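You operate a simulated robot arm through the tools that you are given. There is no shell and no other tool.

You are at the controls of a simulated robot arm. One attempt, no reset.

JOB
Dump the spent grain down the chute until the EMPTY lamp lights.
Fine: height wheel to LOW and the yellow slide open first, run the rake on FAST, then stop it and shut the slide; leave the taps and the other levers. Where these are worked on the way, their far stop is far enough and under half their travel is too little: yellow slide.
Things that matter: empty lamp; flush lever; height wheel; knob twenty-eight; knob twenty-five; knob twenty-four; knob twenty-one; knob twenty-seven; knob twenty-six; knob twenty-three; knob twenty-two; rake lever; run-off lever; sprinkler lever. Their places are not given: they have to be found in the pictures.

The check looks at the end state, three seconds after you hand in, the way a careful person would. Anything else that was tipped, shoved, dropped, spilled or broken makes it a failure.

ROBOT AND FRAMES
A 6-joint arm with a fingered hand, fixed in place. Base frame: the origin is on the floor under the middle of its stand, x ahead of it, y to its left, z up. Units: m, degrees, N and s.
With the tool pointing down near the work surface it reaches from about 0.28 to 0.7 m from the base axis. Its first joint turns from -166.0 to 166.0 degrees. Payload 4 kg.
The TCP is the grasp point between the finger pads, 0.022 m short of the fingertips. In the tool frame z runs along the fingers and y along their closing line. The gripper opens to 0.112 m; its body begins 0.06 m behind the TCP. The gripper is a hand of 4 fingers: y runs from the thumb to the fingers, the wrist lies at [0, 0, -0.218] in the tool frame, and closing takes about 1.5 s.
Orientation is told as [roll, pitch, yaw] about the base's x, y, z axes, in that order, counted from this pose: with the fingers straight down and closing along the base's y, the tool's x points along the base's -x, its y along +y and its z along -z.

CONTROLS
- The arm moves only by the tool arm_command. Its argument "commands" is a list of rows, each a list of 7 numbers: the shift along the base's x, y, z in cm, then the turn, a rotation vector about the base's x, y, z in degrees, then the finger opening in cm, from 0 to 11.2. In form: [[dx, dy, dz, rx, ry, rz, fingers], ...]. A call has 1 to 20 rows; each row is the pose to reach, as a shift and turn from the pose commanded when the call began. Rows are played at 5 a second. More than 0.05 m and 8.6 degrees between two rows, or a gripper value outside its range, and nothing of the call is played. Where a pose cannot be reached the arm comes as near as it can. A force on the tool above 60 N (or 10 N above the force at the start of the call, whichever is more), or a blocked arm, ends the call early, and 0.2 s more pass. The fingers move at their own pace (about 0.045 m/s each) and stop on an object; they squeeze with about 24 N. The grip force told is the motor's: it shows also when the fingers shut on nothing. Time passes only in rows, and 0.2 s behind the last, so rows that repeat a pose let the fingers close. It gives the time, the measured TCP pose, the force on the tool (base axes), the opening and the grip force at its end, in the units of the frame above (readings bear some noise), with the torque about the TCP (base axes, N m) and any sound that the robot's microphone picked up.
- Cameras (640 x 400 px; columns grow to the right, rows downward): "scene" is fixed at [0.2208, 0.648, 1.6246]; the picture's right is [-0.91, -0.42, 0.00], its down [-0.18, 0.39, -0.90] and it looks along [0.38, -0.82, -0.44] (base axes); focal length 349 px, centre (320, 200). "wrist" rides on the gripper at [0.069, 0.004, -0.083] in the tool frame; the picture's right is [-0.06, 1.00, 0.00], its down [-0.77, -0.05, -0.64] and it looks along [-0.64, -0.04, 0.77] (tool axes); focal length 243 px, centre (320, 200).
- grab_frame(camera): a new picture of that camera. It takes no simulated time.
- set_grasp(shape): the hand has 4 fingers and takes this shape, open, in about a second: jaw (thumb against the fingers, like two jaws); tri (thumb and two fingers); tip (a fingertip pinch); poke (one finger out to press); point (the index stretched); flat (the hand flat); cup (the hand cupped); fist (a fist). The gripper value then closes the fingers along that shape, each until it touches; the sizes above hold for jaw. It gives what a move gives, with no picture.
- point_at(camera, pixels): for up to 12 pixels [column, row] of the newest picture of that camera ("zoom" is the newest enlarged one), the place [x, y, z] in the base frame of the surface seen there, good to about 0.002 m. It takes no simulated time.
- zoom(camera, box): a new picture of the part [left, top, right, bottom] of that camera's present view, enlarged. It takes no simulated time.
- close_job(): hands the job in; it is judged then, once.

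Unless the task says otherwise, let go and move clear before handing in.

The tools are called after "Request:" as a command line: name --pt "numbers of a row" for each row, then --argument value for the rest, lists and objects as JSON in quotes. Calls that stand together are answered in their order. arm_command: Moves the arm, as the interface text tells. Its arguments: {"type":"object","properties":{"commands":{"type":"array"}},"required":["commands"]} The other tools are called the same way: set_grasp (shape) gives the hand a shape; grab_frame (camera) takes a picture; point_at (camera, pixels) gives the place of the surface under pixels of a picture; zoom (camera, box) takes an enlarged picture of a part of a camera's view; close_job () hands the job in.

At the start:

```text
time: 0.0
tcp_pos: [0.3192, -0.2398, 1.2146]
tool_rot: [-0.1, 0.0, 0.0]
contact_force: [0.0, 0.3, -0.1]
moment: [-0.01, 0.02, -0.01]
grip_width: 0.1117
gripper_force: 0.1
shape: jaw
```

scene: 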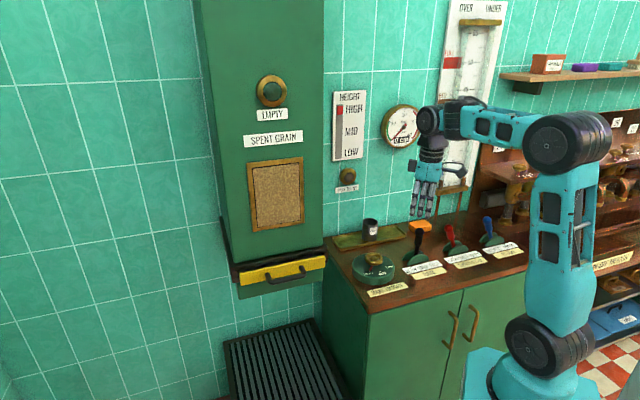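
wrist: 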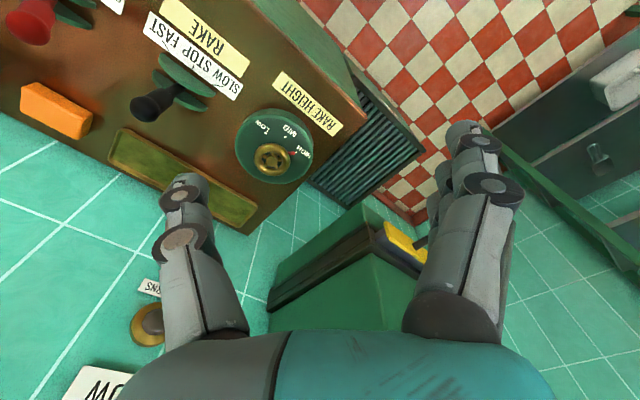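

The scene shows the chute box with the yellow slide (about 283,272), the rake height wheel (375,265), the rake lever (418,240) and the EMPTY lamp (271,90). I'll zoom in to read the details and get places.

Request:
zoom --camera "scene" --box '[320, 200, 540, 310]'

Request:
zoom --camera "scene" --box '[200, 60, 420, 310]'

Request:
zoom --camera "wrist" --box '[0, 0, 400, 250]'

Request:
point_at --camera "scene" --pixels '[[375, 258], [375, 265], [360, 275], [418, 235], [415, 262], [450, 232], [487, 225], [283, 272], [300, 280], [271, 90], [235, 270], [324, 260]]'

```text
2.91 times, centred on (430, 255) of scene
```

zoom: 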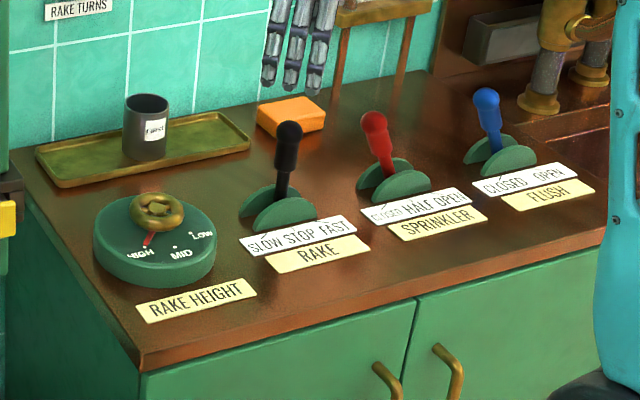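

```text
1.60 times, centred on (310, 185) of scene
```

zoom: 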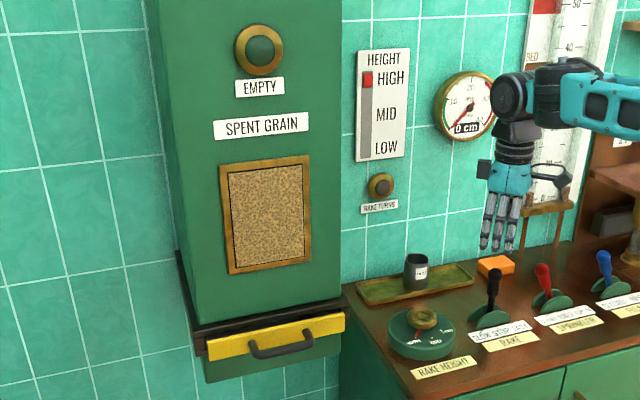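

```text
1.60 times, centred on (200, 125) of wrist
```

zoom: 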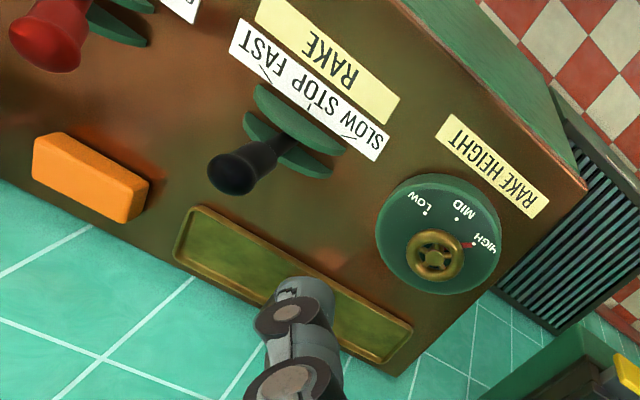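

```text
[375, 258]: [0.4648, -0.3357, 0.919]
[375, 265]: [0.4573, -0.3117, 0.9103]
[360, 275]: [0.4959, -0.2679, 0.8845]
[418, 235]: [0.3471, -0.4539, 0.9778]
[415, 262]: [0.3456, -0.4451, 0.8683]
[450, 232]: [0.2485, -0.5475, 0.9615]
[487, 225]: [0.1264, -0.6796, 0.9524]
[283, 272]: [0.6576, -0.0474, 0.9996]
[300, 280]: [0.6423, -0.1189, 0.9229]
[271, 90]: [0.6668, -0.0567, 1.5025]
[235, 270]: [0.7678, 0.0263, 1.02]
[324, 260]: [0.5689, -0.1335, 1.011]
```

The wheel's pointer stands at HIGH, the rake lever at STOP, and the slide has a black handle. I'll zoom on the wheel and measure its marks and the dial face.

Request:
zoom --camera "scene" --box '[345, 245, 409, 300]'

```text
7.27 times, centred on (377, 272) of scene
```

zoom: 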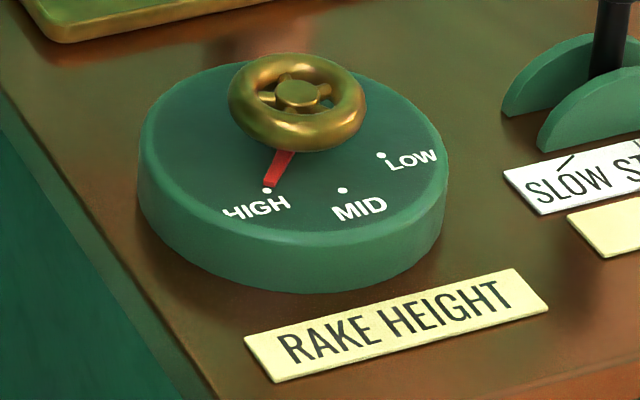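

Request:
point_at --camera "zoom" --pixels '[[296, 95], [232, 100], [362, 100], [295, 58], [290, 130], [268, 190], [343, 190], [381, 156], [145, 165], [445, 175], [250, 70], [290, 260]]'

Request:
point_at --camera "wrist" --pixels '[[272, 160], [250, 160], [292, 160], [272, 145], [272, 175], [150, 108], [185, 93], [60, 108], [170, 65], [240, 140], [310, 145], [180, 180]]'

```text
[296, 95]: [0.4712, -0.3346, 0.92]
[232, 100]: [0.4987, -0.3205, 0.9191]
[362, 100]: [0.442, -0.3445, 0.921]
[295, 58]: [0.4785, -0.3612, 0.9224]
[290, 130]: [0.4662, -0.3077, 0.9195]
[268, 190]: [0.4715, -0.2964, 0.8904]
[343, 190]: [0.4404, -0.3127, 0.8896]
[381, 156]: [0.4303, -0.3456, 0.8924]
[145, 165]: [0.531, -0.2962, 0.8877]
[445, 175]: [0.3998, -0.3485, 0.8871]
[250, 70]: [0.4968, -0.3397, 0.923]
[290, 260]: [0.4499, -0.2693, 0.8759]
```

```text
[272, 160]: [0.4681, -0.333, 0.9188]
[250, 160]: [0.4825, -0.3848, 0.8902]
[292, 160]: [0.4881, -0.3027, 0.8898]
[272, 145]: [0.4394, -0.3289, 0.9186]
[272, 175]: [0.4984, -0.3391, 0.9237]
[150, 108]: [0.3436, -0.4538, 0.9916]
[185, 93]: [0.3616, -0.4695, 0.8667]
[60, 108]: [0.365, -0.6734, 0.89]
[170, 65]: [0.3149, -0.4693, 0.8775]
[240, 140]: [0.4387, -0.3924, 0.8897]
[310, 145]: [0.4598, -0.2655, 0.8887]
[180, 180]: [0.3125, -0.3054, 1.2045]
```

The wheel centre is about (0.470,-0.334), ring top z≈0.922, and HIGH→LOW is about +110° counter-clockwise seen from above. I'll measure the slide handle, cup and lever next.

Request:
zoom --camera "scene" --box '[215, 235, 335, 310]'

```text
5.33 times, centred on (275, 272) of scene
```

zoom: 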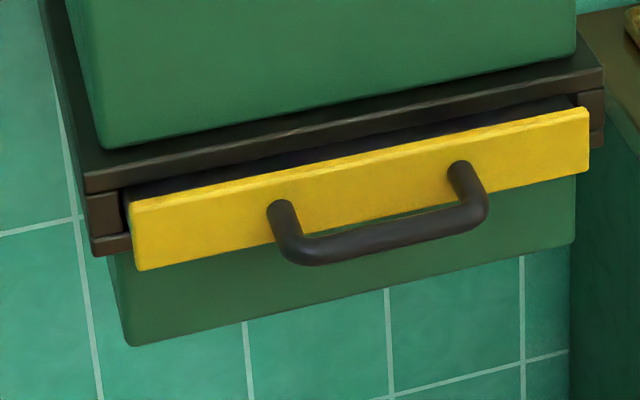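

Request:
point_at --camera "zoom" --pixels '[[140, 220], [580, 130], [140, 260], [580, 170], [285, 215], [295, 248], [385, 235], [475, 205], [462, 175], [340, 160], [100, 190], [595, 80]]'

Request:
zoom --camera "scene" --box '[325, 205, 445, 280]'

```text
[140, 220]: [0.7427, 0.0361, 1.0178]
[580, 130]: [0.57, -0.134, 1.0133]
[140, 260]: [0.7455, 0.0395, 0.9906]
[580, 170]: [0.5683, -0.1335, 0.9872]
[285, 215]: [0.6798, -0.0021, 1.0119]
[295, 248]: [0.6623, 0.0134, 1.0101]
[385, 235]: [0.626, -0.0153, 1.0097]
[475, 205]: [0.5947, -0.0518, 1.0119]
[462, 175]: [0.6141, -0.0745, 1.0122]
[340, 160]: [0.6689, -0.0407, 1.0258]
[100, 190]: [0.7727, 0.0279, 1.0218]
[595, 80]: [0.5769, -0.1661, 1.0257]
```

```text
5.33 times, centred on (385, 242) of scene
```

zoom: 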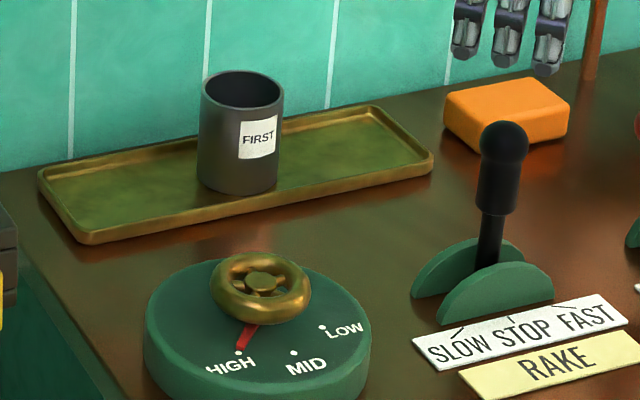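

The slide face runs along about 45° in the base frame, with the handle bar centre near (0.628,-0.019,1.003). Now I measure the cup, lever and its plates in the newest zoom.

Request:
point_at --camera "zoom" --pixels '[[240, 85], [240, 170], [205, 90], [503, 140], [497, 190], [488, 245], [420, 290], [545, 285], [460, 330], [515, 318], [572, 300], [90, 235]]'

Request:
zoom --camera "scene" --box '[240, 60, 440, 200]'

```text
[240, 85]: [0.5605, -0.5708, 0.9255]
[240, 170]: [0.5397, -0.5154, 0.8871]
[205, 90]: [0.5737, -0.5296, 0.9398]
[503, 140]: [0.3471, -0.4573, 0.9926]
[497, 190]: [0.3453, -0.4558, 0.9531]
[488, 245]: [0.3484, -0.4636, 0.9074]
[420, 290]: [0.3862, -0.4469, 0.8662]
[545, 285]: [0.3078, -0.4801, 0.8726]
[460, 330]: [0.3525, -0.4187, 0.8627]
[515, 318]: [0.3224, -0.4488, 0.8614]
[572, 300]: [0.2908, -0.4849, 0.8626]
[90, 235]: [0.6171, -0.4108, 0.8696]
```

```text
2.86 times, centred on (340, 130) of scene
```

zoom: 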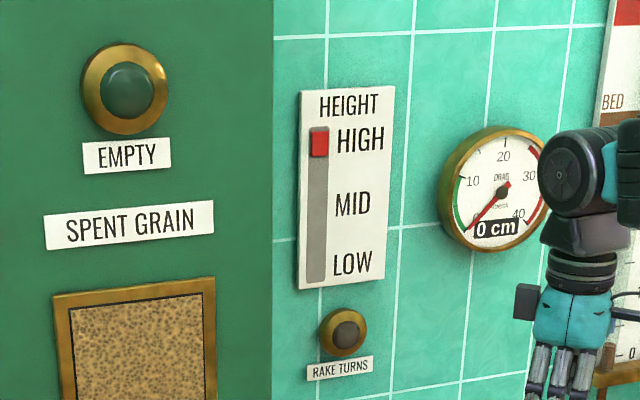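

Cup, lever and wheel are well separated (cup at (0.555,-0.53), rake lever top at (0.347,-0.457,1.0)). I move above the wheel while turning the hand to yaw -88, to test the wrist range at safe height.

Request:
arm_command --pt "1.37 -0.86 0 0 0 -8 11.2" --pt "2.75 -1.71 0 0 0 -16 11.2" --pt "4.12 -2.57 0 0 0 -24 11.2" --pt "5.49 -3.42 0 0 0 -32 11.2" --pt "6.86 -4.27 0 0 0 -40 11.2" --pt "8.24 -5.13 0 0 0 -48 11.2" --pt "9.61 -5.98 0 0 0 -56 11.2" --pt "10.98 -6.84 0 0 0 -64 11.2" --pt "12.36 -7.69 0 0 0 -72 11.2" --pt "13.73 -8.55 0 0 0 -80 11.2" --pt "15.1 -9.4 0 0 0 -88 11.2" --pt "15.1 -9.4 0 0 0 -88 11.2"

Request:
grab_frame --camera "wrist"

Request:
grab_frame --camera "scene"

```text
time: 2.6
tcp_pos: [0.4711, -0.3346, 1.2151]
tool_rot: [-0.1, 0.0, -88.2]
contact_force: [0.1, -0.2, 0.4]
moment: [0.0, 0.01, -0.03]
grip_width: 0.1121
gripper_force: 0.0
shape: jaw
```

```text
taken
```

wrist: 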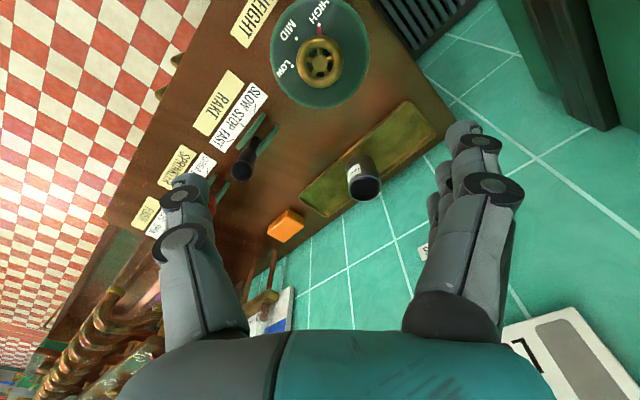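

```text
taken
```

scene: 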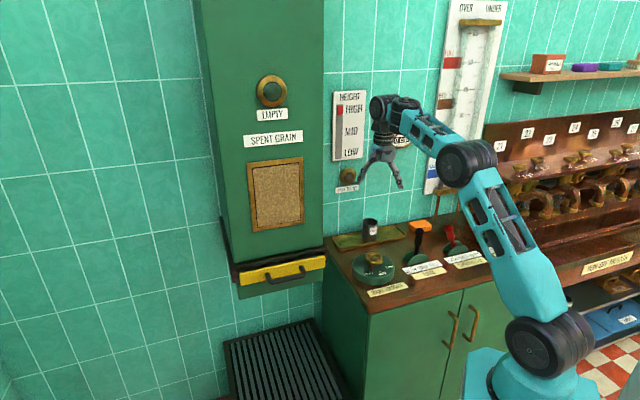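

Yaw -88 is reachable and the wheel shows at wrist (319,60). I'll zoom there to refine its centre and mark angles.

Request:
zoom --camera "wrist" --box '[260, 0, 380, 110]'

```text
3.64 times, centred on (320, 55) of wrist
```

zoom: 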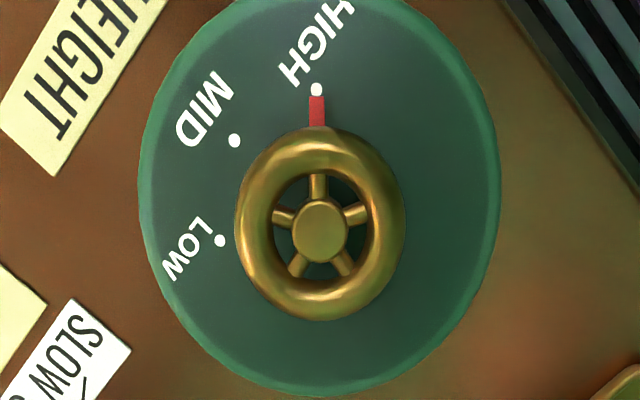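

Request:
point_at --camera "zoom" --pixels '[[319, 230], [320, 150], [320, 300], [245, 230], [398, 230], [317, 90], [235, 140], [221, 241], [142, 200], [498, 200], [320, 385], [317, 110]]'

```text
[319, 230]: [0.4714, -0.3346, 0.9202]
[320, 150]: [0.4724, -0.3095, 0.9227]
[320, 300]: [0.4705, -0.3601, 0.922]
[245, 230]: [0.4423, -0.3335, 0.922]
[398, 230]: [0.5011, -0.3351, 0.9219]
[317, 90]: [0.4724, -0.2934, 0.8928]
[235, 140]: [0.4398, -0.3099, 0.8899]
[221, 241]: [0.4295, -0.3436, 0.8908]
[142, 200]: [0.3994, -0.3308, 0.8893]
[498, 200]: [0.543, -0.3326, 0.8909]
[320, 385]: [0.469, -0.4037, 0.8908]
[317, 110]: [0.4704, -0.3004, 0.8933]
```

The centre is (0.4715,-0.334) and the HIGH→LOW turn works out at about 104°. I'll descend straight over it with the hand open.

Request:
arm_command --pt "0.0 0.0 -4.5 0 0 0 11.2" --pt "0.0 0.05 -9 0 0 0 11.2" --pt "0.0 0.05 -13.5 0 0 0 11.2" --pt "0.0 0.05 -18 0 0 0 11.2" --pt "0.0 0.05 -22 0 0 0 11.2" --pt "0.0 0.05 -25 0 0 0 11.2" --pt "0.0 0.05 -27 0 0 0 11.2" --pt "0.0 0.05 -28.5 0 0 0 11.2" --pt "0.0 0.05 -29.5 0 0 0 11.2" --pt "0.0 0.05 -29.5 0 0 0 11.2"

Request:
grab_frame --camera "wrist"

Request:
zoom --camera "scene" --box '[325, 190, 445, 300]'

```text
time: 4.8
tcp_pos: [0.4718, -0.3337, 0.9195]
tool_rot: [0.0, 0.0, -88.0]
contact_force: [1.0, -0.7, -0.2]
moment: [-0.01, 0.0, 0.0]
grip_width: 0.112
gripper_force: 0.1
shape: jaw
```

```text
taken
```

wrist: 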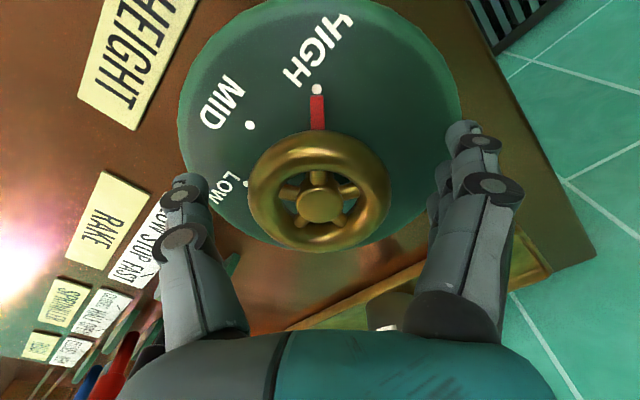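

```text
3.64 times, centred on (385, 245) of scene
```

zoom: 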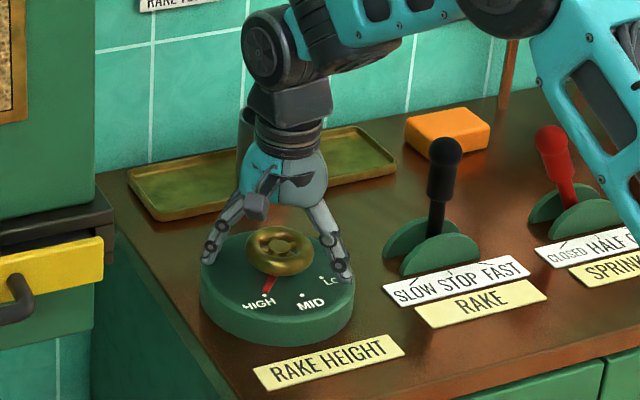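

The hub is at the wrist picture's centre (318,200) and the fingers straddle the ring clear of the dial. I close the fingers on the wheel.

Request:
arm_command --pt "0 0 0 0 0 0 8" --pt "0 0 0 0 0 0 6" --pt "0 0 0 0 0 0 4" --pt "0 0 0 0 0 0 3" --pt "0 0 0 0 0 0 3" --pt "0 0 0 0 0 0 3" --pt "0 0 0 0 0 0 3" --pt "0 0 0 0 0 0 3"

Request:
grab_frame --camera "wrist"

Request:
zoom --camera "scene" --box '[325, 190, 445, 300]'

```text
time: 6.6
tcp_pos: [0.4724, -0.3337, 0.9189]
tool_rot: [-0.1, -0.1, -88.0]
contact_force: [-0.2, 1.7, -7.9]
moment: [0.04, 0.11, -0.02]
grip_width: 0.0551
gripper_force: 23.5
shape: jaw
```

```text
taken
```

wrist: 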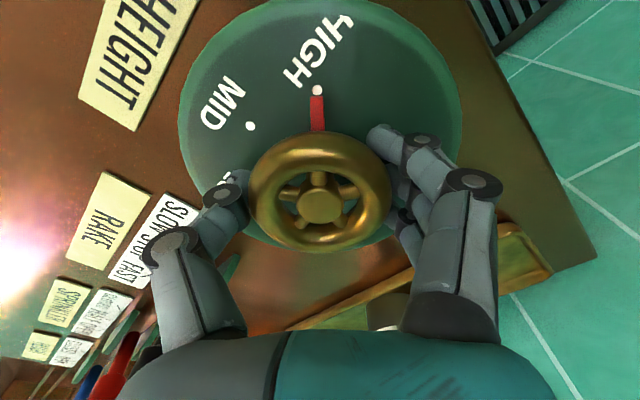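

```text
3.64 times, centred on (385, 245) of scene
```

zoom: 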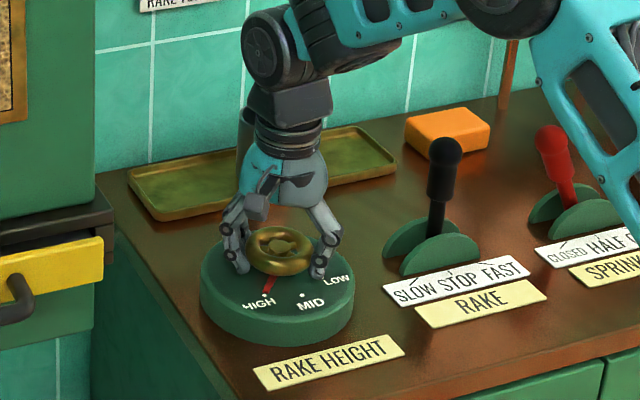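

The ring is held (opening 5.5 cm, 23.5 N). I turn +24° first to see whether the pointer follows.

Request:
arm_command --pt "0 0 0 0 0 6 3" --pt "0 0 0 0 0 12 3" --pt "0 0 0 0 0 18 3" --pt "0 0 0 0 0 24 3" --pt "0 0 0 0 0 24 3"

Request:
grab_frame --camera "wrist"

Request:
zoom --camera "scene" --box '[325, 80, 445, 300]'

```text
time: 7.8
tcp_pos: [0.4707, -0.3341, 0.9193]
tool_rot: [-0.1, 0.1, -63.9]
contact_force: [-9.5, 4.0, -11.4]
moment: [0.0, 0.25, -0.04]
grip_width: 0.0552
gripper_force: 23.4
shape: jaw
```

```text
taken
```

wrist: 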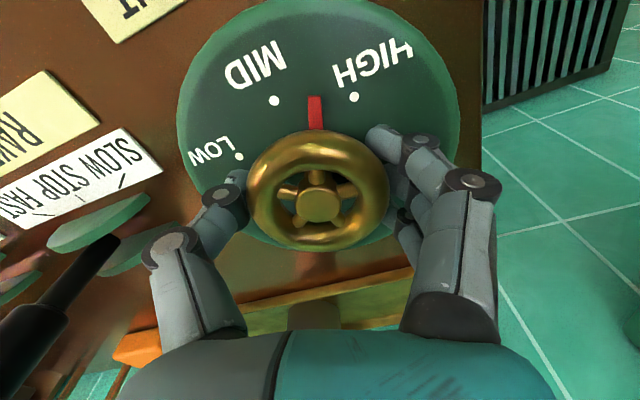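

```text
1.82 times, centred on (385, 190) of scene
```

zoom: 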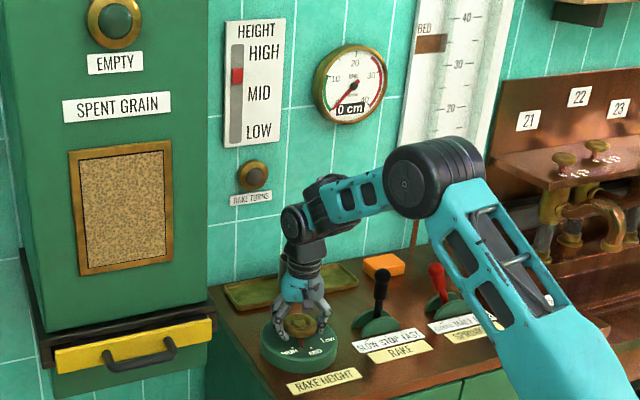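

The pointer follows the hand (still upright at wrist (315,112), the wall gauge slid down). I turn about 76° more and check against LOW.

Request:
arm_command --pt "0 0 0 0 0 7 3" --pt "0 0 0 0 0 14 3" --pt "0 0 0 0 0 21 3" --pt "0 0 0 0 0 28 3" --pt "0 0 0 0 0 35 3" --pt "0 0 0 0 0 42 3" --pt "0 0 0 0 0 49 3" --pt "0 0 0 0 0 56 3" --pt "0 0 0 0 0 63 3" --pt "0 0 0 0 0 70 3" --pt "0 0 0 0 0 76 3" --pt "0 0 0 0 0 76 3"

Request:
grab_frame --camera "wrist"

Request:
zoom --camera "scene" --box '[325, 80, 445, 300]'

```text
time: 10.4
tcp_pos: [0.4691, -0.3345, 0.9198]
tool_rot: [-0.1, 0.0, 11.9]
contact_force: [-30.0, -15.2, -12.7]
moment: [-0.36, 0.35, -0.09]
grip_width: 0.0554
gripper_force: 24.4
shape: jaw
```

```text
taken
```

wrist: 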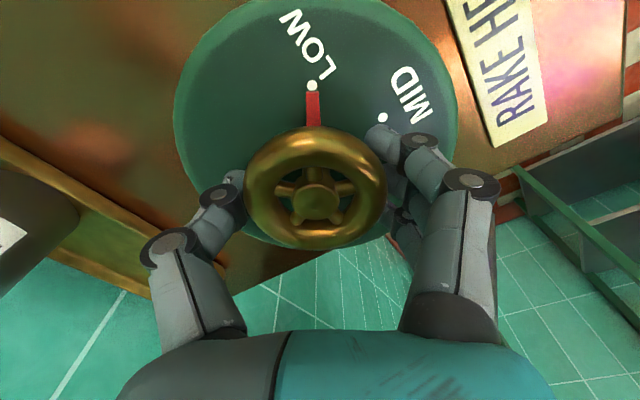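

```text
1.82 times, centred on (385, 190) of scene
```

zoom: 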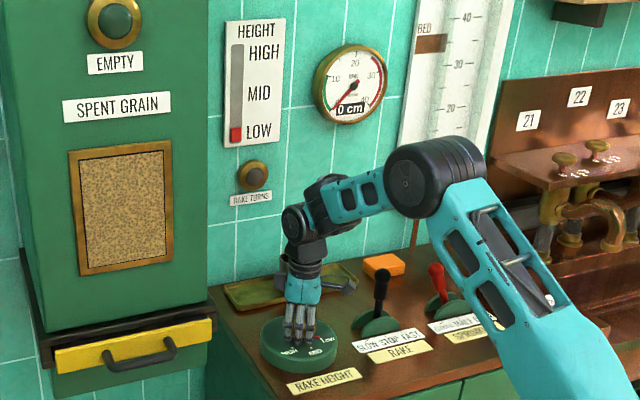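

The pointer sits on the LOW dot (wrist (312,86)) and the wall gauge is at its LOW end. I open the fingers and look again before lifting.

Request:
arm_command --pt "0 0 0 0 0 0 6" --pt "0 0 0 0 0 0 8" --pt "0 0 0 0 0 0 10" --pt "0 0 0 0 0 0 11.2" --pt "0 0 0 0 0 0 11.2" --pt "0 0 0 0 0 0 11.2"

Request:
grab_frame --camera "wrist"

Request:
zoom --camera "scene" --box '[325, 80, 405, 200]'

```text
time: 11.8
tcp_pos: [0.4709, -0.3319, 0.9201]
tool_rot: [0.0, 0.0, 12.0]
contact_force: [0.4, -0.6, -0.4]
moment: [-0.01, 0.02, 0.02]
grip_width: 0.1117
gripper_force: 0.1
shape: jaw
```

```text
taken
```

wrist: 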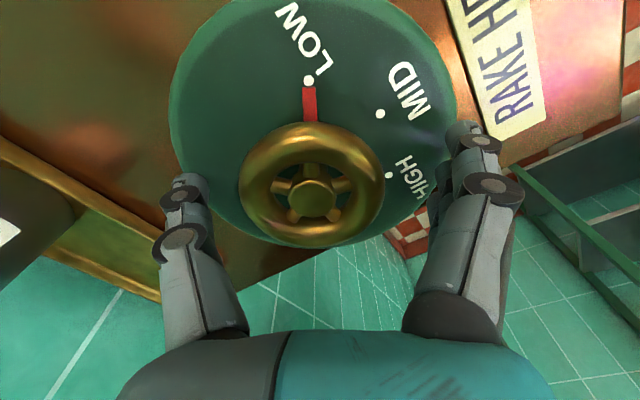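

```text
3.33 times, centred on (365, 140) of scene
```

zoom: 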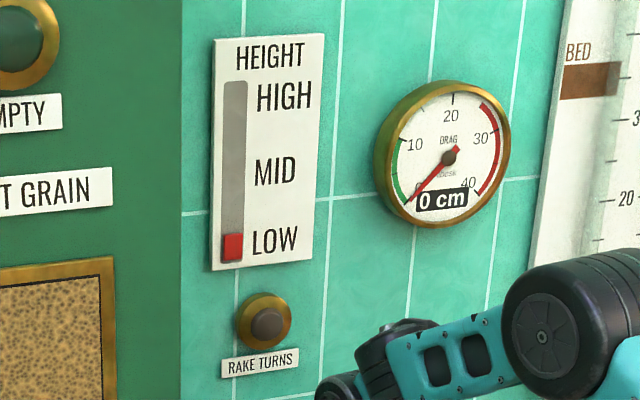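

The wheel stays on LOW after release. I lift clear, swing outward in front of the chute, and turn the hand to yaw 45 to line up with the slide handle.

Request:
arm_command --pt "0 0 4.5 0 0 0 11.2" --pt "0 0 9 0 0 0 11.2" --pt "0 0 13.5 0 0 0 11.2" --pt "0 0 18 0 0 0 11.2" --pt "0 0 22 0 0 0 11.2" --pt "-2.5 3.5 23 0 0 4 11.2" --pt "-5 7 23 0 0 8 11.2" --pt "-7.5 10.5 23 0 0 12 11.2" --pt "-9 14.5 23 0 0 16 11.2" --pt "-9 18.5 23 0 0 20 10" --pt "-7 22.5 23 0 0 24 8" --pt "-5 26.5 23 0 0 28 6" --pt "-3 30.5 23 0 0 32 5" --pt "-1 34.5 23 0 0 33 4" --pt "1 38 23 0 0 33 4" --pt "1 40 23 0 0 33 4" --pt "1 40 23 0 0 33 4"

Request:
grab_frame --camera "scene"

Request:
grab_frame --camera "wrist"

```text
time: 15.4
tcp_pos: [0.4808, 0.0675, 1.1509]
tool_rot: [0.0, 0.0, 45.0]
contact_force: [0.3, 0.5, -0.8]
moment: [0.01, -0.03, -0.01]
grip_width: 0.0406
gripper_force: 0.2
shape: jaw
```

```text
taken
```

scene: 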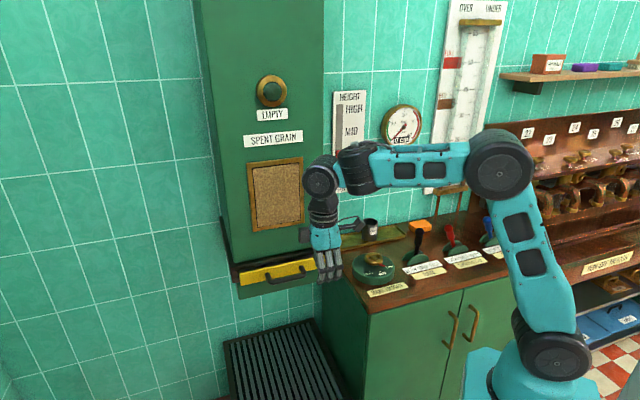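

```text
taken
```

wrist: 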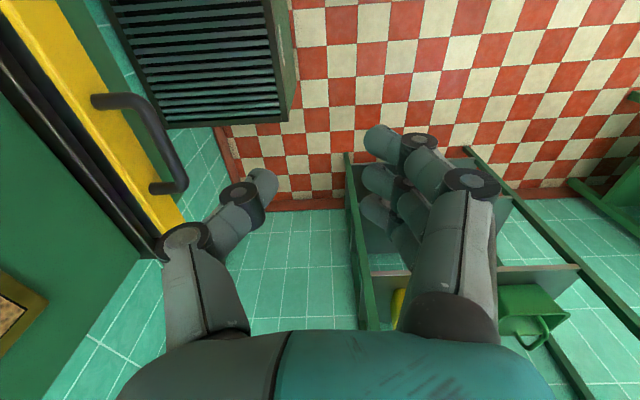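

The handle shows clearly in the wrist picture at (95–185, 95–190). I measure the bar and the slide face from here.

Request:
zoom --camera "wrist" --box '[20, 50, 220, 230]'

Request:
point_at --camera "wrist" --pixels '[[105, 101], [139, 108], [150, 125], [158, 140], [165, 155], [175, 175], [160, 188], [110, 140], [80, 100], [140, 190], [60, 120], [20, 100]]'

```text
2.22 times, centred on (120, 140) of wrist
```

zoom: 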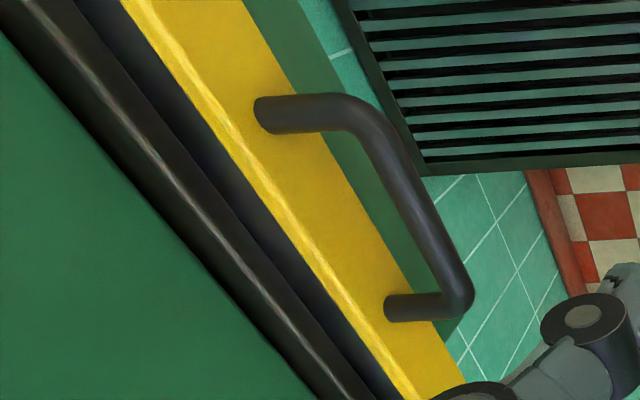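

```text
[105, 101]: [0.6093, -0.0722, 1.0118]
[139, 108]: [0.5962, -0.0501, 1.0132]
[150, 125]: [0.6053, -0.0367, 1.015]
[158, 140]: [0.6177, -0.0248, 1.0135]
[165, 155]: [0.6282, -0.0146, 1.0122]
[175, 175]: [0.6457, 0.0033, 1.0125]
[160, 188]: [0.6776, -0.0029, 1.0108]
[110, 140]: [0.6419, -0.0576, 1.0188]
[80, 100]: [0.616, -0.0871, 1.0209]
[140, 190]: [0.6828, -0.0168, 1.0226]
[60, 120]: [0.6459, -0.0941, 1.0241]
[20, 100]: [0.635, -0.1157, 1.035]
```

Bar centre works out at (0.628,-0.018,1.006), about 3.8 cm in front of the slide face. I tilt the hand 45° toward the chute while moving to a standoff 12 cm up and out from the bar.

Request:
arm_command --pt "1.25 -0.36 -0.86 -4.546 -4.546 0 4" --pt "2.49 -0.73 -1.71 -9.091 -9.091 0 4" --pt "3.74 -1.09 -2.57 -13.637 -13.637 0 4" --pt "4.98 -1.46 -3.43 -18.183 -18.183 0 4" --pt "6.23 -1.82 -4.29 -22.728 -22.728 0 4" --pt "7.47 -2.19 -5.14 -27.274 -27.274 0 4" --pt "8.72 -2.55 -6.0 -31.82 -31.82 0 4" --pt "8.72 -2.55 -6.0 -31.82 -31.82 0 4"

Request:
grab_frame --camera "wrist"

Request:
grab_frame --camera "scene"

```text
time: 17.2
tcp_pos: [0.5679, 0.0403, 1.0909]
tool_rot: [-45.0, 0.0, 45.2]
contact_force: [1.0, -0.7, 0.9]
moment: [-0.03, 0.02, -0.03]
grip_width: 0.0406
gripper_force: 0.1
shape: jaw
```

```text
taken
```

wrist: 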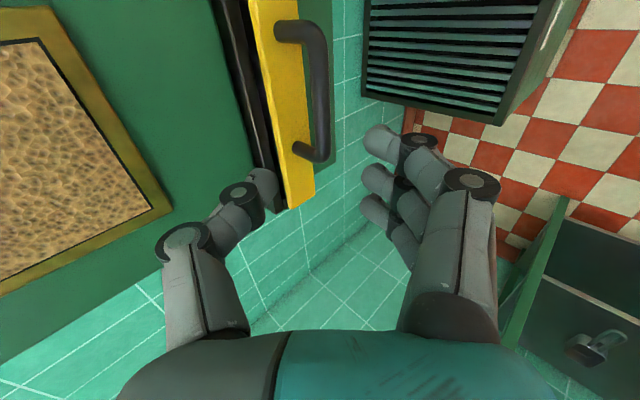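

```text
taken
```

scene: 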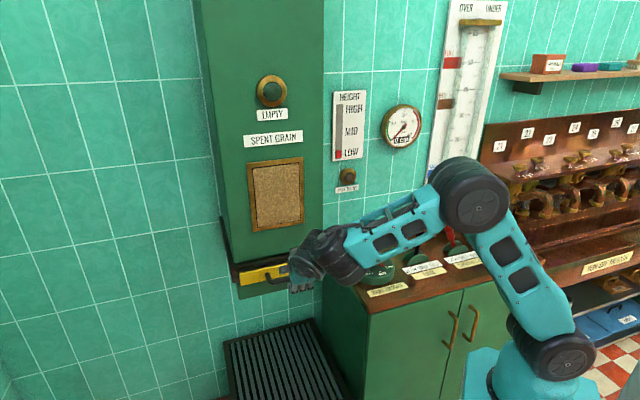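

The bar lies right along the approach line (wrist ≈(320,95)) between thumb and fingers. I advance 8 cm along the tool axis and check.

Request:
arm_command --pt "1.2 -1.1 -1.8 0 0 0 3.6" --pt "2.4 -2.3 -3.6 0 0 0 3.6" --pt "3.2 -3.1 -4.8 0 0 0 3.6" --pt "3.8 -3.65 -5.8 0 0 0 3.6" --pt "3.8 -3.65 -5.8 0 0 0 3.6"

Request:
grab_frame --camera "wrist"

Request:
zoom --camera "scene" --box '[220, 220, 360, 310]'

```text
time: 18.4
tcp_pos: [0.6058, 0.0048, 1.0321]
tool_rot: [-45.0, 0.0, 45.0]
contact_force: [-0.4, -0.1, -1.2]
moment: [0.02, -0.01, 0.0]
grip_width: 0.0366
gripper_force: 0.1
shape: jaw
```

```text
taken
```

wrist: 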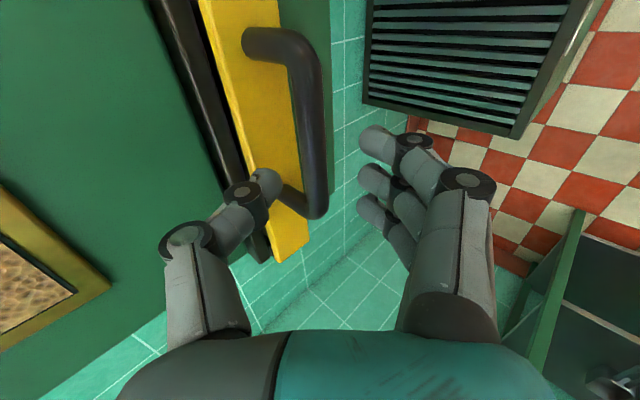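

```text
4.44 times, centred on (290, 265) of scene
```

zoom: 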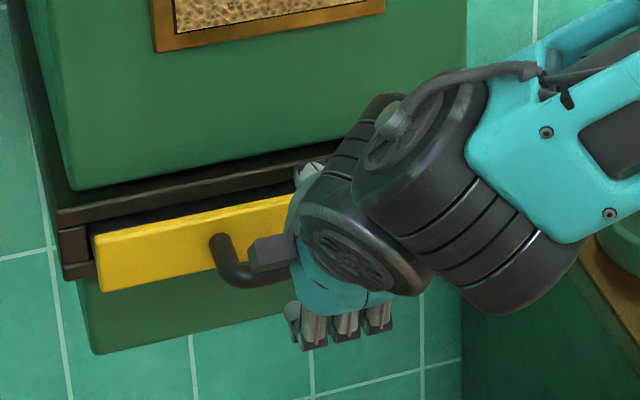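

The bar sits at wrist (312,150), slightly toward the thumb side as planned, and nothing touches. I advance the last 3.5 cm slowly.

Request:
arm_command --pt "0.5 -0.5 -0.75 0 0 0 3.6" --pt "0.9 -0.95 -1.4 0 0 0 3.6" --pt "1.3 -1.35 -2.0 0 0 0 3.6" --pt "1.67 -1.73 -2.54 0 0 0 3.6" --pt "1.67 -1.73 -2.54 0 0 0 3.6"

Request:
grab_frame --camera "wrist"

```text
time: 19.6
tcp_pos: [0.6214, -0.0122, 1.0059]
tool_rot: [-44.9, -0.1, 45.0]
contact_force: [-0.4, -0.3, -0.3]
moment: [0.0, 0.0, -0.03]
grip_width: 0.0365
gripper_force: 0.1
shape: jaw
```

```text
taken
```

wrist: 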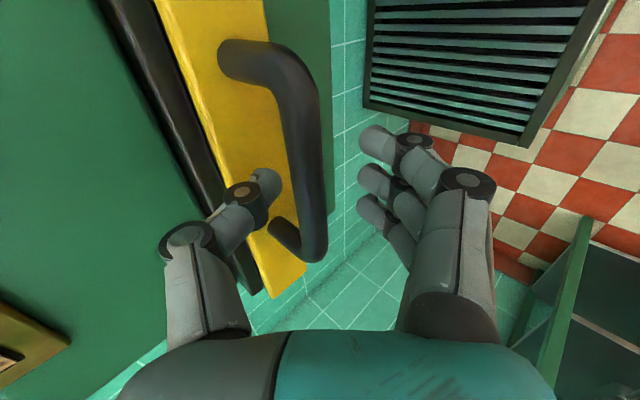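

No contact yet; the thumb is inside the handle (wrist (265,185)) and the fingers outside it. I close on the bar.

Request:
arm_command --pt "0 0 0 0 0 0 2.5" --pt "0 0 0 0 0 0 1.5" --pt "0 0 0 0 0 0 0.5" --pt "0 0 0 0 0 0 0.5" --pt "0 0 0 0 0 0 0.5" --pt "0 0 0 0 0 0 0.5"

Request:
grab_frame --camera "wrist"

```text
time: 21.0
tcp_pos: [0.6224, -0.0128, 1.0071]
tool_rot: [-45.1, 0.0, 45.0]
contact_force: [1.7, -1.7, 4.0]
moment: [-0.02, -0.02, -0.04]
grip_width: 0.0068
gripper_force: 0.1
shape: jaw
```

```text
taken
```

wrist: 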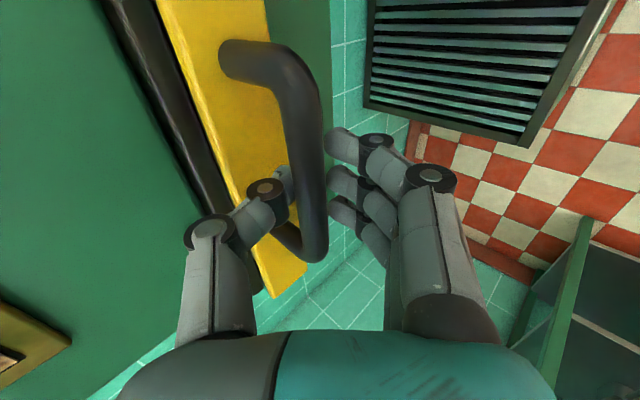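

The opening reads 0.7 cm with no motor load, just about at contact. I command full closing and wait a bit.

Request:
arm_command --pt "0 0 0 0 0 0 0" --pt "0 0 0 0 0 0 0" --pt "0 0 0 0 0 0 0" --pt "0 0 0 0 0 0 0" --pt "0 0 0 0 0 0 0"

Request:
zoom --camera "wrist" --box '[200, 60, 440, 300]'

```text
time: 22.2
tcp_pos: [0.6212, -0.0113, 1.0053]
tool_rot: [-44.9, 0.1, 44.9]
contact_force: [1.2, -0.8, -6.4]
moment: [0.02, 0.04, -0.01]
grip_width: 0.0
gripper_force: 23.8
shape: jaw
```

```text
1.67 times, centred on (320, 180) of wrist
```

zoom: 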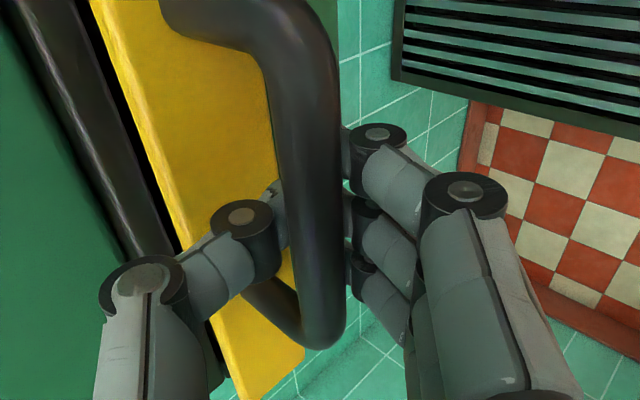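

The thumb and fingers wrap around the bar from both sides. I pull outward along (-0.707,0.707) by 3 cm to see if the slide follows.

Request:
arm_command --pt "-0.5 0.5 0 0 0 0 0" --pt "-1.0 1.0 0 0 0 0 0" --pt "-1.5 1.5 0 0 0 0 0" --pt "-2.1 2.1 0 0 0 0 0" --pt "-2.1 2.1 0 0 0 0 0"

Request:
zoom --camera "scene" --box '[220, 220, 360, 310]'

Request:
grab_frame --camera "wrist"

```text
time: 23.4
tcp_pos: [0.5999, 0.0081, 1.0073]
tool_rot: [-45.0, 0.1, 45.0]
contact_force: [5.2, 2.2, -13.3]
moment: [0.06, 0.04, 0.07]
grip_width: 0.0
gripper_force: 24.1
shape: jaw
```

```text
4.44 times, centred on (290, 265) of scene
```

zoom: 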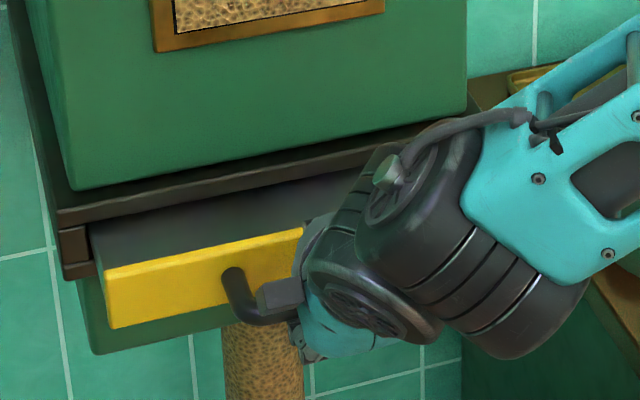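

```text
taken
```

wrist: 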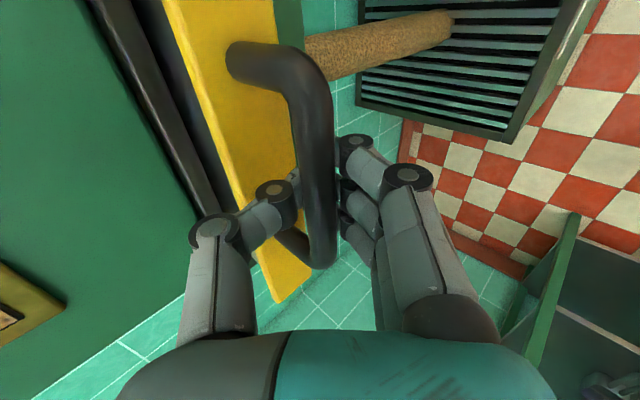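

The slide follows the hand and grain starts falling onto the grate. I keep pulling toward the far stop.

Request:
arm_command --pt "-0.7 0.7 0 0 0 0 0" --pt "-1.4 1.4 0 0 0 0 0" --pt "-2.1 2.1 0 0 0 0 0" --pt "-2.8 2.8 0 0 0 0 0" --pt "-3.5 3.5 0 0 0 0 0" --pt "-4.2 4.2 0 0 0 0 0" --pt "-4.9 4.9 0 0 0 0 0" --pt "-5.6 5.6 0 0 0 0 0" --pt "-5.6 5.6 0 0 0 0 0"

Request:
zoom --camera "scene" --box '[200, 50, 440, 400]'

Request:
grab_frame --camera "wrist"

```text
time: 25.4
tcp_pos: [0.5444, 0.0638, 1.0056]
tool_rot: [-45.1, 0.0, 45.0]
contact_force: [1.8, 0.1, -6.1]
moment: [0.03, 0.01, -0.01]
grip_width: 0.0
gripper_force: 24.4
shape: jaw
```

```text
1.14 times, centred on (320, 225) of scene
```

zoom: 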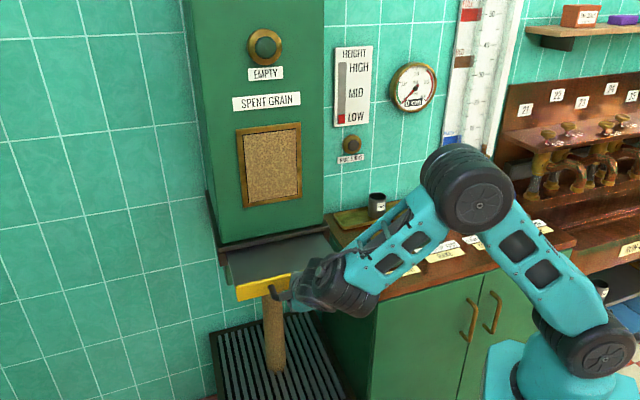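

```text
taken
```

wrist: 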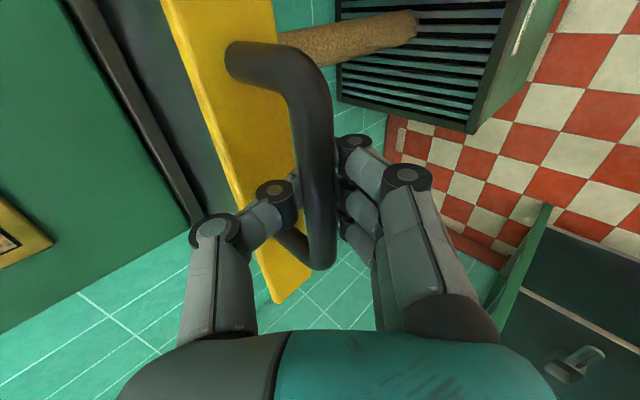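

The slide is out about 11 cm and still moves with low force. I continue until it stops.

Request:
arm_command --pt "-0.5 0.5 0 0 0 0 0" --pt "-1.0 1.0 0 0 0 0 0" --pt "-1.5 1.5 0 0 0 0 0" --pt "-2.0 2.0 0 0 0 0 0" --pt "-2.5 2.5 0 0 0 0 0" --pt "-3.0 3.0 0 0 0 0 0" --pt "-3.5 3.5 0 0 0 0 0" --pt "-4.0 4.0 0 0 0 0 0" --pt "-4.5 4.5 0 0 0 0 0" --pt "-5.0 5.0 0 0 0 0 0"

Request:
zoom --camera "scene" --box '[200, 50, 440, 400]'

Request:
grab_frame --camera "wrist"

```text
time: 26.2
tcp_pos: [0.5361, 0.0723, 1.005]
tool_rot: [-45.2, -0.1, 44.8]
contact_force: [33.3, -16.7, -19.3]
moment: [0.15, 0.1, 0.18]
grip_width: 0.0
gripper_force: 24.1
shape: jaw
stopped in row 3: the force on the tool passed its limit at 62 N (the readings are from after the stop); the commanded pose is now the measured one
```

```text
1.14 times, centred on (320, 225) of scene
```

zoom: 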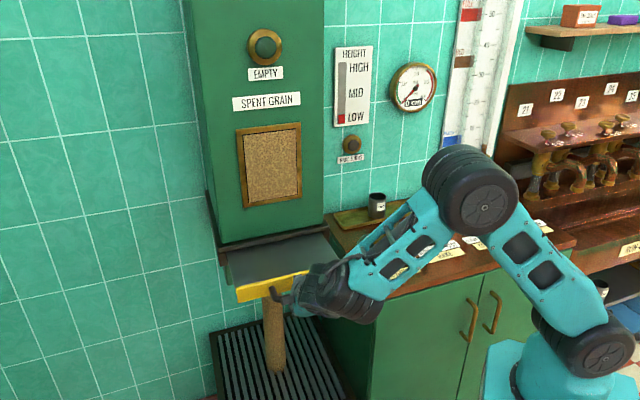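

```text
taken
```

wrist: 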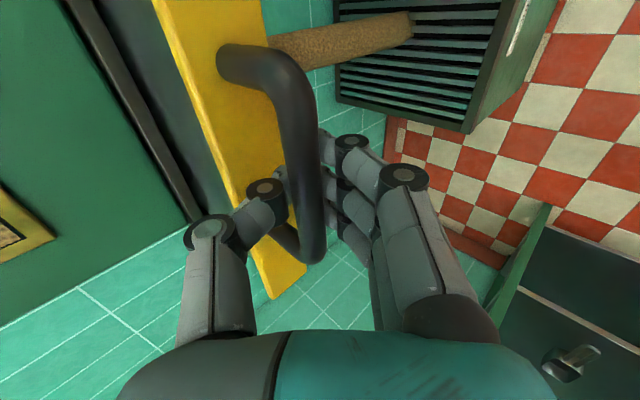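

The slide hit its far stop after about 12 cm (62 N). I ease back a touch, open to 3.8 cm and retreat along the tool axis.

Request:
arm_command --pt "0.2 -0.2 0 0 0 0 1" --pt "0.2 -0.2 0 0 0 0 2.5" --pt "0.2 -0.2 0 0 0 0 3.8" --pt "0.2 -0.2 0 0 0 0 3.8" --pt "0.2 -0.2 0 0 0 0 3.8" --pt "0.2 -0.2 0 0 0 0 3.8"

Request:
grab_frame --camera "wrist"

```text
time: 27.6
tcp_pos: [0.5364, 0.0711, 1.0069]
tool_rot: [-45.2, 0.0, 44.9]
contact_force: [-0.7, 0.5, -0.3]
moment: [0.01, 0.02, 0.03]
grip_width: 0.0372
gripper_force: 0.0
shape: jaw
```

```text
taken
```

wrist: 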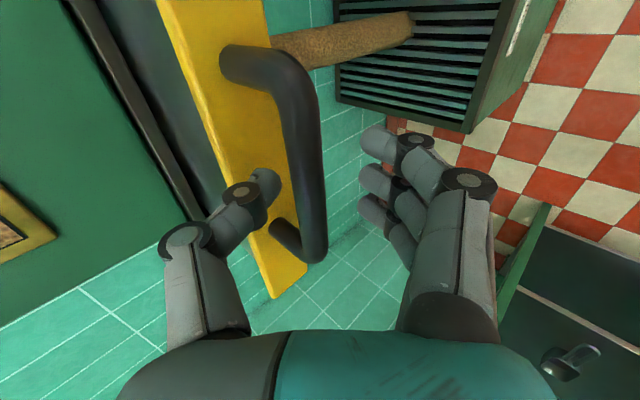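

The hand is clear of the bar on both sides. I back out along the tool axis by 12 cm.

Request:
arm_command --pt "-0.5 0.5 0.71 0 0 0 3.8" --pt "-1.2 1.2 1.7 0 0 0 3.8" --pt "-2.2 2.2 3.1 0 0 0 3.8" --pt "-3.5 3.5 4.95 0 0 0 3.8" --pt "-5 5 7.1 0 0 0 3.8" --pt "-6.5 6.5 9.2 0 0 0 3.8" --pt "-6.5 6.5 9.2 0 0 0 3.8"

Request:
grab_frame --camera "scene"

Request:
grab_frame --camera "wrist"

```text
time: 29.2
tcp_pos: [0.4703, 0.1395, 1.0985]
tool_rot: [-45.4, 0.0, 44.8]
contact_force: [-0.8, 0.8, -0.6]
moment: [-0.05, 0.02, -0.01]
grip_width: 0.0375
gripper_force: 0.1
shape: jaw
```

```text
taken
```

scene: 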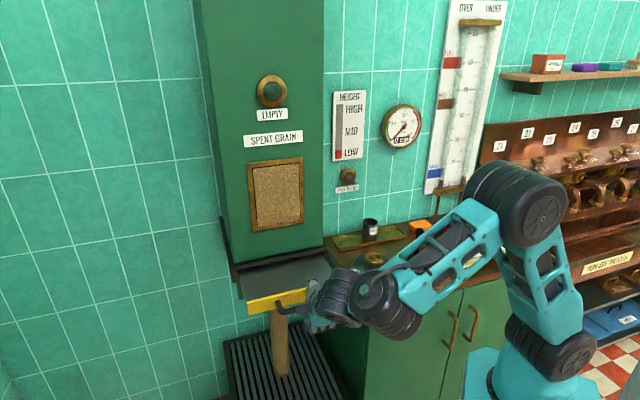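

```text
taken
```

wrist: 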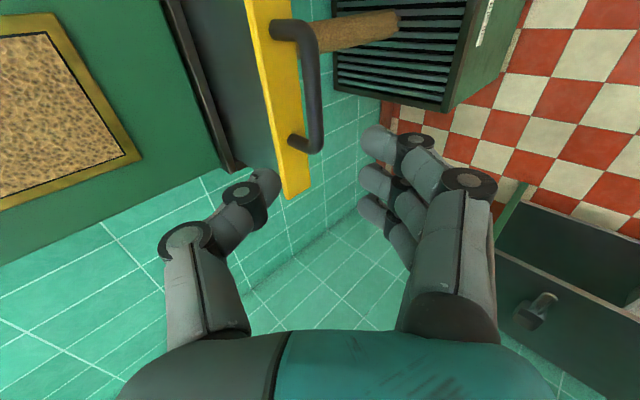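

The slide stays open and grain is running; the EMPTY lamp is still dark. I untilt the hand first, then swing over toward the levers at safe height.

Request:
point_at --camera "wrist" --pixels '[[312, 60], [317, 85], [318, 110], [318, 130], [280, 90], [260, 60], [290, 150], [300, 30]]'

Request:
arm_command --pt "-1 -0.5 1.5 4.5 4.5 0 3.8" --pt "-2 -1 3 9 9 0 3.8" --pt "-3 -1.7 4.5 13.6 13.6 0 3.8" --pt "-4 -2.3 6 18.2 18.2 0 3.8" --pt "-5 -2.9 7.5 22.8 22.8 0 3.8" --pt "-6 -3.5 9 27.4 27.4 0 3.8" --pt "-7 -4 10 32.0 32.0 0 3.8" --pt "-7 -4 10 32.0 32.0 0 3.8"

```text
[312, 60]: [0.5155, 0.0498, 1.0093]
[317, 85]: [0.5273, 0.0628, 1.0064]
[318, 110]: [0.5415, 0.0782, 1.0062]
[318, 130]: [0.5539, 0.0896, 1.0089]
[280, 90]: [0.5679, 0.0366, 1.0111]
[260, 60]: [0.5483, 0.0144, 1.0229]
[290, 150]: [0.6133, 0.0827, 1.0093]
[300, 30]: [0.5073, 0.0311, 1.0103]
```

```text
time: 31.0
tcp_pos: [0.4008, 0.0969, 1.2001]
tool_rot: [0.0, 0.1, 44.8]
contact_force: [0.5, -0.4, -0.2]
moment: [0.01, -0.05, 0.0]
grip_width: 0.0374
gripper_force: 0.0
shape: jaw
```

The slide face moved from n=-0.495 to -0.376, i.e. 11.9 cm of travel to its stop. Now I swing over near the rake lever with yaw going to -45.

Request:
arm_command --pt "-1.1 -3 0 0 0 -8.2 6" --pt "-2.2 -6 0 0 0 -16.4 7" --pt "-3.3 -9 0 0 0 -24.6 7" --pt "-4.4 -12 0 0 0 -32.8 7" --pt "-5.5 -15 0 0 0 -41 7" --pt "-6.6 -18 0 0 0 -49.2 7" --pt "-7.7 -21 0 0 0 -57.4 7" --pt "-8.8 -24 0 0 0 -65.6 7" --pt "-9.9 -27 0 0 0 -73.8 7" --pt "-11 -30 0 0 0 -82 7" --pt "-12 -32 0 0 0 -89.8 7" --pt "-12 -32 0 0 0 -89.8 7"

Request:
grab_frame --camera "scene"

Request:
grab_frame --camera "wrist"

```text
time: 33.6
tcp_pos: [0.2813, -0.2241, 1.1989]
tool_rot: [0.1, 0.3, -45.1]
contact_force: [-0.4, -0.6, 0.4]
moment: [0.02, 0.04, 0.01]
grip_width: 0.0696
gripper_force: 0.0
shape: jaw
```

```text
taken
```

scene: 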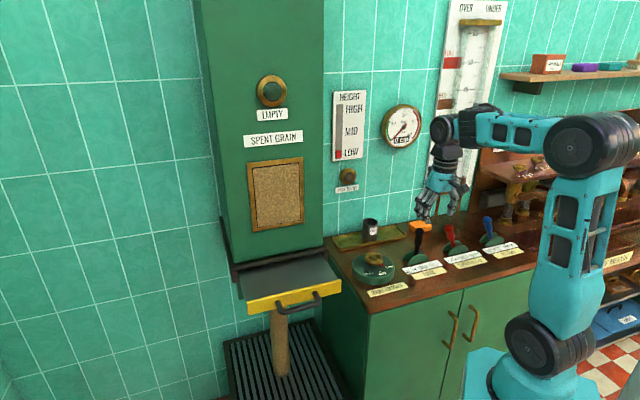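

```text
taken
```

wrist: 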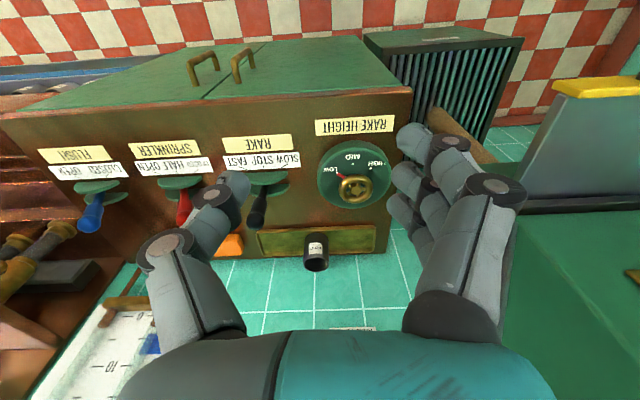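

Slide still open with grain falling (scene (282,345)). I zoom on the three levers to measure the rake lever's swing space against the red sprinkler lever.

Request:
zoom --camera "scene" --box '[395, 205, 515, 280]'

```text
5.33 times, centred on (455, 242) of scene
```

zoom: 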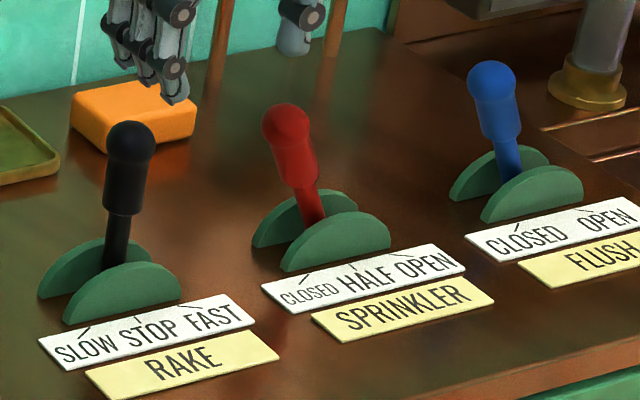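

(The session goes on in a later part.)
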